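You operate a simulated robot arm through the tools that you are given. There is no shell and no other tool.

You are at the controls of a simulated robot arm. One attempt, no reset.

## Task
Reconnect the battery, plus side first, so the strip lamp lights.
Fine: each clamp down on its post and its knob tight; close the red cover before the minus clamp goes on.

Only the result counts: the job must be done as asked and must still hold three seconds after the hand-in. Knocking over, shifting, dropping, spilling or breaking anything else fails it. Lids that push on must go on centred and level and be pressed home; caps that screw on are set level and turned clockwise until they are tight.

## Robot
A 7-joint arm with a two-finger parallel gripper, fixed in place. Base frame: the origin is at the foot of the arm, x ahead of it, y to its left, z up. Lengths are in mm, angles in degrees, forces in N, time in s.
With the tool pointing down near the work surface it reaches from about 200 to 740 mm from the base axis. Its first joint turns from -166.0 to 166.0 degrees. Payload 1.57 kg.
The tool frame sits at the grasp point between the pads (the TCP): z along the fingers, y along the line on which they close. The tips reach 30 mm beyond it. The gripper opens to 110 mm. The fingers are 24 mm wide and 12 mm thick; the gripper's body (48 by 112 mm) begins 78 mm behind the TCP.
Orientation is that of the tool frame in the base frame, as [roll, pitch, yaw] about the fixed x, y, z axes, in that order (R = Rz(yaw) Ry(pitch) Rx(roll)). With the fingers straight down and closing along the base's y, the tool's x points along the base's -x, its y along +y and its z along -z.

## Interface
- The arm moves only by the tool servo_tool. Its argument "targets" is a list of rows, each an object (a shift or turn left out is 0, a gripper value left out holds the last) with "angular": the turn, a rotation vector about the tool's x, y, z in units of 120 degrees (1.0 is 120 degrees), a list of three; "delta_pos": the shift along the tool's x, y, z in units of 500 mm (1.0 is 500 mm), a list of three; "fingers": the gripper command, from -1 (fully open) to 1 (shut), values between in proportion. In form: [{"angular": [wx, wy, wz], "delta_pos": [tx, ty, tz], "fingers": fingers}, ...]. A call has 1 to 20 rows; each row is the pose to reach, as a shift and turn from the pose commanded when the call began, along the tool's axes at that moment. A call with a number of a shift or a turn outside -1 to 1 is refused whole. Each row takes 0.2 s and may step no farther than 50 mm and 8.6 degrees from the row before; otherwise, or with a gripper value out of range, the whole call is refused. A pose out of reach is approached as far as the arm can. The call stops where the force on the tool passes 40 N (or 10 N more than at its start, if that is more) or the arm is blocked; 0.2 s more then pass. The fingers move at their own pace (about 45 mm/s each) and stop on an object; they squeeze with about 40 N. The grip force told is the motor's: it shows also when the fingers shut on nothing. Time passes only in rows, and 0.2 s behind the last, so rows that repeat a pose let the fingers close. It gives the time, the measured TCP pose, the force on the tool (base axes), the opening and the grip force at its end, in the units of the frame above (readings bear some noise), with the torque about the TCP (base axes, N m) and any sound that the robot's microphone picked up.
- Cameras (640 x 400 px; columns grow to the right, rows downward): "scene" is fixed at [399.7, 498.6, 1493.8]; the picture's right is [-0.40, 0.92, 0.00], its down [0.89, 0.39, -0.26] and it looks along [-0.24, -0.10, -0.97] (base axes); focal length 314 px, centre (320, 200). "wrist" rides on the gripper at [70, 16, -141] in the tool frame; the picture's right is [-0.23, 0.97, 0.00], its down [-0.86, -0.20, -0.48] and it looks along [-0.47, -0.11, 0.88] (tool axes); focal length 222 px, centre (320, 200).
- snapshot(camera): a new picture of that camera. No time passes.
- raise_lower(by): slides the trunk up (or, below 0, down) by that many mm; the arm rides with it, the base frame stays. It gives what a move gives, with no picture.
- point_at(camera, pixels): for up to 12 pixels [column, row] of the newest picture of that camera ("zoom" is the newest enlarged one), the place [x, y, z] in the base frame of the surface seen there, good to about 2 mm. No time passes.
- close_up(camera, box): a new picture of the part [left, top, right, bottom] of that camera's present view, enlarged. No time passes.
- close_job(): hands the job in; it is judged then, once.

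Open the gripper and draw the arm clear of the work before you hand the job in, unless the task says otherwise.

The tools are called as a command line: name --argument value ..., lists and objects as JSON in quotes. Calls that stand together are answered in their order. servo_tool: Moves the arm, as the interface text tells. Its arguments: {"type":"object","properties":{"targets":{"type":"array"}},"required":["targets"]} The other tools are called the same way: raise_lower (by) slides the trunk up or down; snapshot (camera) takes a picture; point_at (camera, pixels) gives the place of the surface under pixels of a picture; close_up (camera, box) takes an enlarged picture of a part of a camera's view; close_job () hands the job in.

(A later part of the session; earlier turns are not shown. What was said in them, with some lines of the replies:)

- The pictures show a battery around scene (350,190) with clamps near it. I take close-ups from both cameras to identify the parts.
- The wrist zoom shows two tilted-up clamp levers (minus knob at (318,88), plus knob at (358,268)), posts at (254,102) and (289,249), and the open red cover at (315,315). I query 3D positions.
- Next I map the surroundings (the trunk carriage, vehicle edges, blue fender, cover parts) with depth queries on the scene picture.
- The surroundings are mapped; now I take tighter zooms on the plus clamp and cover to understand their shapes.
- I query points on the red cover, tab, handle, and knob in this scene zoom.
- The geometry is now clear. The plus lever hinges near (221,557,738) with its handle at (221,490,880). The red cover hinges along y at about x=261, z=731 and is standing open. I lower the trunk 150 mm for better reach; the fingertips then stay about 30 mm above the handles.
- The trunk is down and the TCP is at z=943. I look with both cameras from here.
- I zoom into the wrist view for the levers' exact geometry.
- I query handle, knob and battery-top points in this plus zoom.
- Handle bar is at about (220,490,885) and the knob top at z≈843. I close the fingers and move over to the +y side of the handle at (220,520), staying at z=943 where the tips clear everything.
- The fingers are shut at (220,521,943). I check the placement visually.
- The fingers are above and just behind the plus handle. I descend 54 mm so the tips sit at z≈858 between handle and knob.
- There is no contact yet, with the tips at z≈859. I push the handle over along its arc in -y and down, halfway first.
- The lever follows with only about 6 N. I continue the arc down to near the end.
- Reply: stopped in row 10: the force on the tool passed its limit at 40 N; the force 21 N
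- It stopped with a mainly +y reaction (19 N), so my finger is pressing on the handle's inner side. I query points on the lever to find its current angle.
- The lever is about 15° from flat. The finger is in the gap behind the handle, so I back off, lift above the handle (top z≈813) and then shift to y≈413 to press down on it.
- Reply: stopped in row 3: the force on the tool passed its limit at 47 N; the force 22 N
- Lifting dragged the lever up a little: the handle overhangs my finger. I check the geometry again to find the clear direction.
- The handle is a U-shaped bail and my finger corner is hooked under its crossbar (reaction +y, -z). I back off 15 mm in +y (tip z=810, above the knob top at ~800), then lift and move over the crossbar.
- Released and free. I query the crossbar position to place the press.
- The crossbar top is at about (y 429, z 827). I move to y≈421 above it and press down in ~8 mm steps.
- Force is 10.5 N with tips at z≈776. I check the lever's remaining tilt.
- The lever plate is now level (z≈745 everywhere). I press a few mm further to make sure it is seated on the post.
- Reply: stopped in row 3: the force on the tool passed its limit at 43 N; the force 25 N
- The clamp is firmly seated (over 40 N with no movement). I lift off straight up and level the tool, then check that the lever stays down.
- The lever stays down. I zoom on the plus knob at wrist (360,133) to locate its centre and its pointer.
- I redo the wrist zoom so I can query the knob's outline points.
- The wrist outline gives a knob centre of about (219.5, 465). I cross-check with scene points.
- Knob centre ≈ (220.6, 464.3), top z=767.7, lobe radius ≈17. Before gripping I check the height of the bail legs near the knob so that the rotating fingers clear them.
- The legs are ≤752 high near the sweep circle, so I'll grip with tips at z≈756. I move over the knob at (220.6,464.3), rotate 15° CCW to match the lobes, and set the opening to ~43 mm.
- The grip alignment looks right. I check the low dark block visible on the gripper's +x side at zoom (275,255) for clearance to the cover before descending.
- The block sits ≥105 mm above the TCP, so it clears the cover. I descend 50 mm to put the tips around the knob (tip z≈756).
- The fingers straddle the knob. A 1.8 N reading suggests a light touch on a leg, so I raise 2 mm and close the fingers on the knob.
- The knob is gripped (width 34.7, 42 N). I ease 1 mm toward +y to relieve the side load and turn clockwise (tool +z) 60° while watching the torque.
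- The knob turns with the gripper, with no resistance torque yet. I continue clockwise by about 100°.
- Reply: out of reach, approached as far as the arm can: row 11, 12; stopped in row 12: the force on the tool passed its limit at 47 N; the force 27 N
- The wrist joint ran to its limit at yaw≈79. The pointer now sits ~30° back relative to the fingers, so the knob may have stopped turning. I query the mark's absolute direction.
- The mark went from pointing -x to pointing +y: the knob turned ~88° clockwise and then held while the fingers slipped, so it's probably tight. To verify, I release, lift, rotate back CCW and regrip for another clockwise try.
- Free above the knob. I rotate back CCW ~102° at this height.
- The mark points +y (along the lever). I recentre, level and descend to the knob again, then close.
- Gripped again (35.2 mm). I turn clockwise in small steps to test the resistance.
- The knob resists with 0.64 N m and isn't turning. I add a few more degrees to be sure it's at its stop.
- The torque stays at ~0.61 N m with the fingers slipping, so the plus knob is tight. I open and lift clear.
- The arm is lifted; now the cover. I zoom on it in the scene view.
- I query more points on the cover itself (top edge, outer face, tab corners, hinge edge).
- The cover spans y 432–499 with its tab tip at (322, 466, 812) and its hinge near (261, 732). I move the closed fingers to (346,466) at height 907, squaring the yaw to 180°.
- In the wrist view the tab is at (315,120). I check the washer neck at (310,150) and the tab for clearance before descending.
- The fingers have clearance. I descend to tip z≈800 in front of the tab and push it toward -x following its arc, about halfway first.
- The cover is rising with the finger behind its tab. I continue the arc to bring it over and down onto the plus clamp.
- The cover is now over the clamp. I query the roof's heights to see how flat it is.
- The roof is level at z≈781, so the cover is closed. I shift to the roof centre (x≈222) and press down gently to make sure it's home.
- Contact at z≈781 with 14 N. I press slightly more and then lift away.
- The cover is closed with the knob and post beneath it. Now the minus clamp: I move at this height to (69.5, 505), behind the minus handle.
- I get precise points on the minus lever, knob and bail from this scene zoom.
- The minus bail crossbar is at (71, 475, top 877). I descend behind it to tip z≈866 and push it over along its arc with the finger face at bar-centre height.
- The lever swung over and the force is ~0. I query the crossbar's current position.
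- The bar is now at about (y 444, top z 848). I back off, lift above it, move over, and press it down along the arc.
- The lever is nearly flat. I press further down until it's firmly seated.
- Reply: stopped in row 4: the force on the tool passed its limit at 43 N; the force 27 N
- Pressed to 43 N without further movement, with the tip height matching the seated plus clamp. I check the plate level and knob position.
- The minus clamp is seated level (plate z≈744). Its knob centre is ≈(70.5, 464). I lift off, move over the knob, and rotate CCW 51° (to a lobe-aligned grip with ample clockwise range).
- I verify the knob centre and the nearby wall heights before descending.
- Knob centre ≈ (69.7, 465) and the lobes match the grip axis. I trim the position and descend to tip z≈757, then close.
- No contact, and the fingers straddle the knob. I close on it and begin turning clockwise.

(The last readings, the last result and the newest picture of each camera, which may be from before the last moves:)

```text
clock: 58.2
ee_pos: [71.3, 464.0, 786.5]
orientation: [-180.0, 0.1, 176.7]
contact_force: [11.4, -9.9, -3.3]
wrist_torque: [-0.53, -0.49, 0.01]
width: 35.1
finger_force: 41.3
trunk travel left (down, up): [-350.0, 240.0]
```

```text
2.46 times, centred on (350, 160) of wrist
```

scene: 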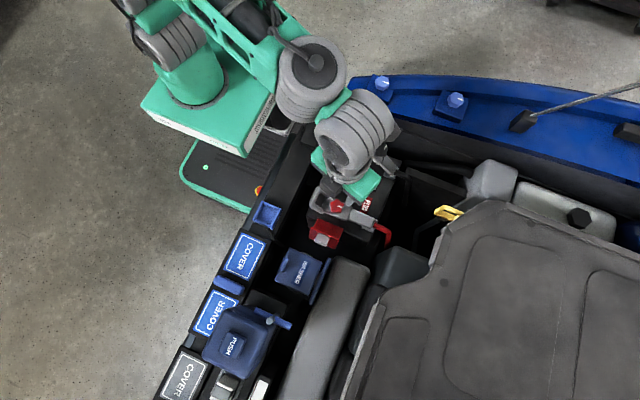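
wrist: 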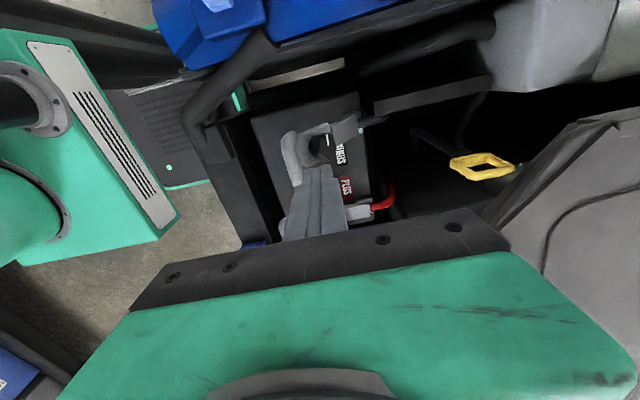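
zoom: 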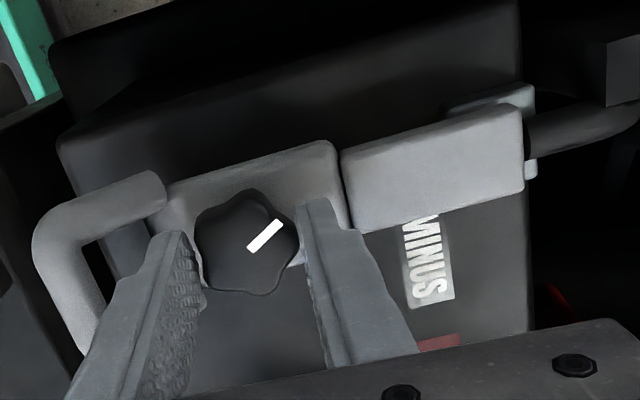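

The knob follows (54° so far) with no torsional resistance. I continue clockwise, trimming 1.5 mm to relieve the side load.

servo_tool --targets '[{"delta_pos": [-0.001, -0.002, 0], "angular": [0, 0, 0.04], "fingers": 1}, {"delta_pos": [-0.001, -0.003, 0], "angular": [0, 0, 0.08], "fingers": 1}, {"delta_pos": [-0.001, -0.003, 0], "angular": [0, 0, 0.12], "fingers": 1}, {"delta_pos": [-0.001, -0.003, 0], "angular": [0, 0, 0.16], "fingers": 1}, {"delta_pos": [-0.001, -0.003, 0], "angular": [0, 0, 0.2], "fingers": 1}, {"delta_pos": [-0.001, -0.003, 0], "angular": [0, 0, 0.24], "fingers": 1}, {"delta_pos": [-0.001, -0.003, 0], "angular": [0, 0, 0.28], "fingers": 1}, {"delta_pos": [-0.001, -0.003, 0], "angular": [0, 0, 0.32], "fingers": 1}, {"delta_pos": [-0.001, -0.003, 0], "angular": [0, 0, 0.36], "fingers": 1}]'

close_up --camera "wrist" --box '[220, 80, 480, 240]'

```text
clock: 60.2
ee_pos: [69.2, 465.2, 788.2]
orientation: [179.9, 0.0, 134.0]
contact_force: [-1.1, 1.9, 1.3]
wrist_torque: [0.34, 0.17, 0.57]
width: 34.9
finger_force: 41.7
trunk travel left (down, up): [-350.0, 240.0]
```

```text
2.46 times, centred on (350, 160) of wrist
```

zoom: 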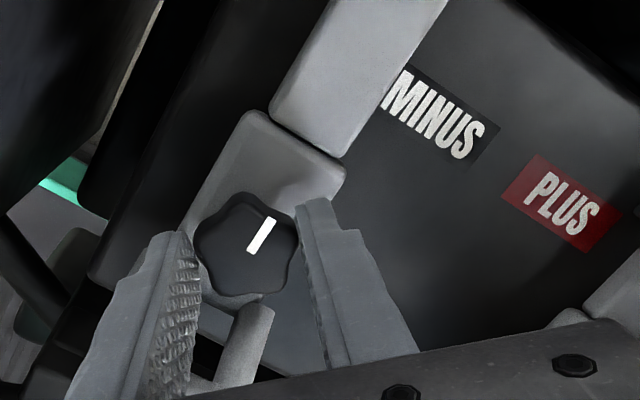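

Torque has risen to 0.57 N m and the pointer now lines up with the lever, as on the plus side. I turn a few more degrees to confirm the stop.

servo_tool --targets '[{"angular": [0, 0, 0.025], "fingers": 1}, {"angular": [0, 0, 0.05], "fingers": 1}, {"angular": [0, 0, 0.075], "fingers": 1}, {"angular": [0, 0, 0.1], "fingers": 1}]'

close_up --camera "wrist" --box '[220, 80, 480, 240]'

```text
clock: 61.2
ee_pos: [70.1, 464.7, 787.9]
orientation: [179.9, 0.0, 121.8]
contact_force: [-0.2, 0.7, 8.2]
wrist_torque: [0.0, 0.0, 0.55]
width: 34.7
finger_force: 42.4
trunk travel left (down, up): [-350.0, 240.0]
```

```text
2.46 times, centred on (350, 160) of wrist
```

zoom: 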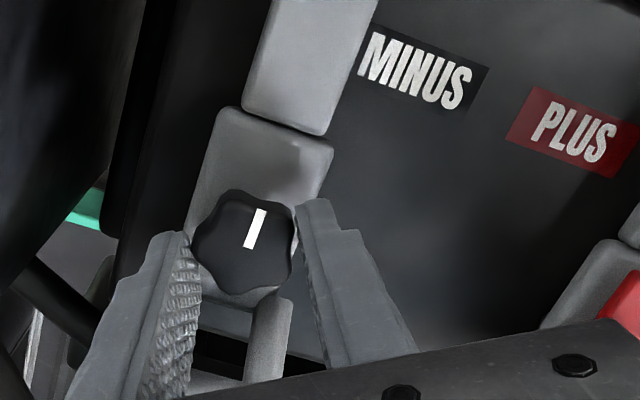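

The knob holds at the stop while the fingers slip, so it is tight. I open the gripper, lift well clear, and look for the lamp.

servo_tool --targets '[{"fingers": 0.2}, {"fingers": 0.2}, {"fingers": 0.2}, {"delta_pos": [0, 0, -0.03], "fingers": 0.2}, {"delta_pos": [0, 0, -0.08], "fingers": 0.2}, {"delta_pos": [0, 0, -0.14], "fingers": 0}, {"delta_pos": [0, 0, -0.22], "fingers": -0.5}, {"delta_pos": [0, 0, -0.3], "fingers": -1}, {"delta_pos": [0, 0, -0.38], "fingers": -1}, {"delta_pos": [0, 0, -0.38], "fingers": -1}]'

snapshot --camera "wrist"

snapshot --camera "scene"

```text
clock: 63.4
ee_pos: [70.8, 463.4, 977.4]
orientation: [-180.0, 0.1, 121.7]
contact_force: [0.0, 0.6, 0.0]
wrist_torque: [0.0, -0.04, -0.02]
width: 109.7
finger_force: 0.0
trunk travel left (down, up): [-350.0, 240.0]
```

```text
taken
```

wrist: 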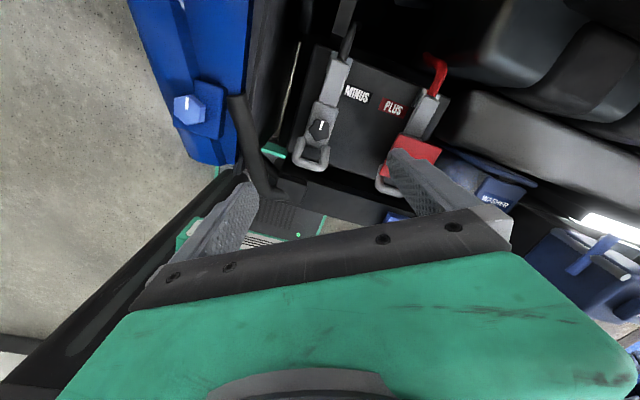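

```text
taken
```

scene: 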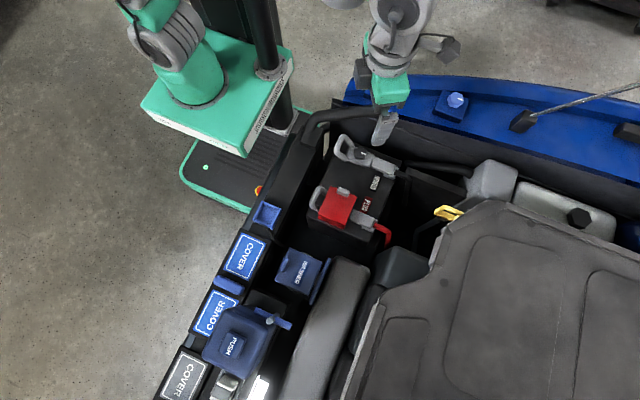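

A white strip at scene (258,388) and wrist (615,225) now looks lit. I zoom to confirm it and the states of both clamps.

close_up --camera "scene" --box '[200, 330, 320, 400]'

close_up --camera "scene" --box '[290, 110, 420, 260]'

close_up --camera "wrist" --box '[280, 30, 460, 200]'

```text
5.33 times, centred on (260, 365) of scene
```

zoom: 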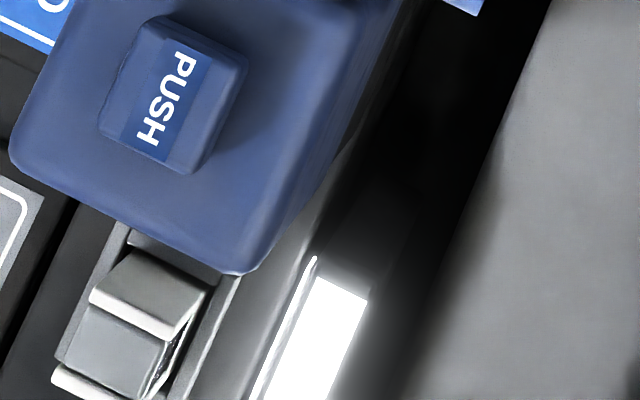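

```text
2.67 times, centred on (355, 185) of scene
```

zoom: 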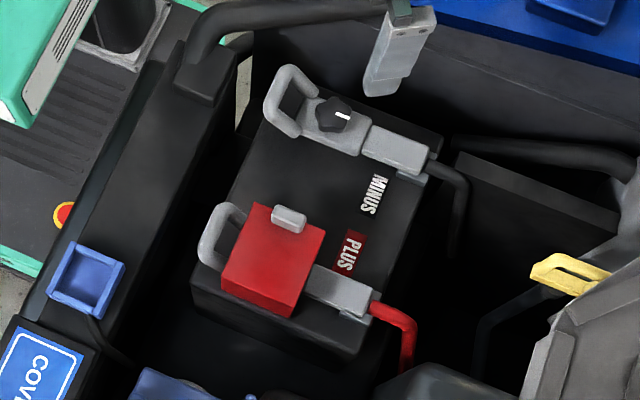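

```text
2.35 times, centred on (370, 115) of wrist
```

zoom: 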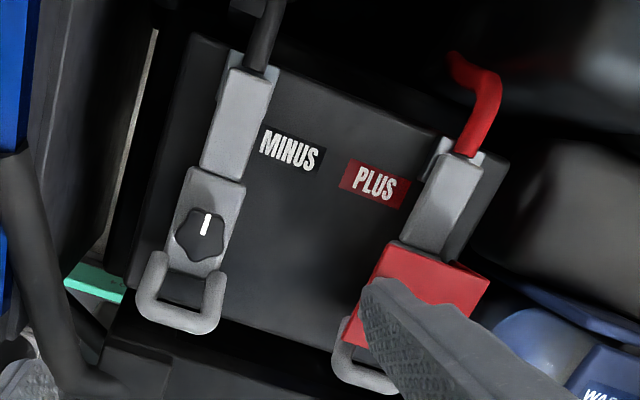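

The lamp strip is brightly lit, both clamps are down with their knob pointers at the stop, and the red cover is closed. I raise the trunk to draw the arm further clear.

raise_lower --by 120

snapshot --camera "scene"

```text
clock: 64.9
ee_pos: [71.4, 464.0, 1096.8]
orientation: [179.9, 0.1, 121.8]
contact_force: [0.9, -0.4, -0.1]
wrist_torque: [0.04, -0.01, 0.0]
width: 110.0
finger_force: 0.0
trunk travel left (down, up): [-470.0, 120.0]
```

```text
taken
```

scene: 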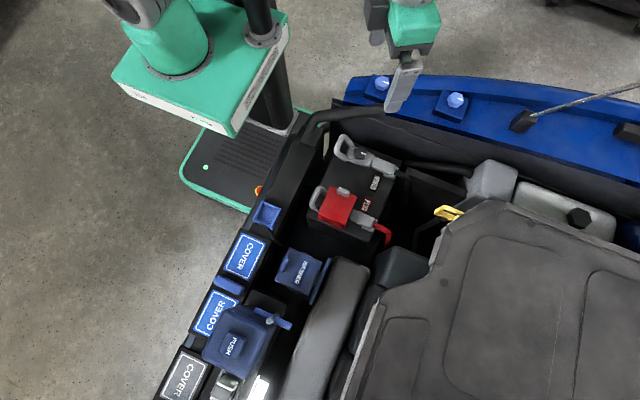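

The arm is clear with the gripper open. The lamp at (258,388) stays lit and nothing else has moved, so I hand the job in.

close_job

```text
The job is handed in.
```

The battery is reconnected and the strip lamp is lit. I've handed the job in, but it returned no verdict.

- **Plus side:** the clamp went on first and is down on its post. Its knob is turned clockwise to a firm stop; a second try wouldn't move it any further.
- **Red cover:** it was closed over the plus clamp and pressed down before I touched the minus side.
- **Minus side:** the clamp is down on its post and its knob is turned to the same stop.

While pushing the plus lever down, my finger caught briefly on its handle and lifted it a few degrees. I backed off and pressed it down from above, and it seated normally.

Nothing else had visibly moved in the last pictures. The gripper is open and the arm is raised well clear.
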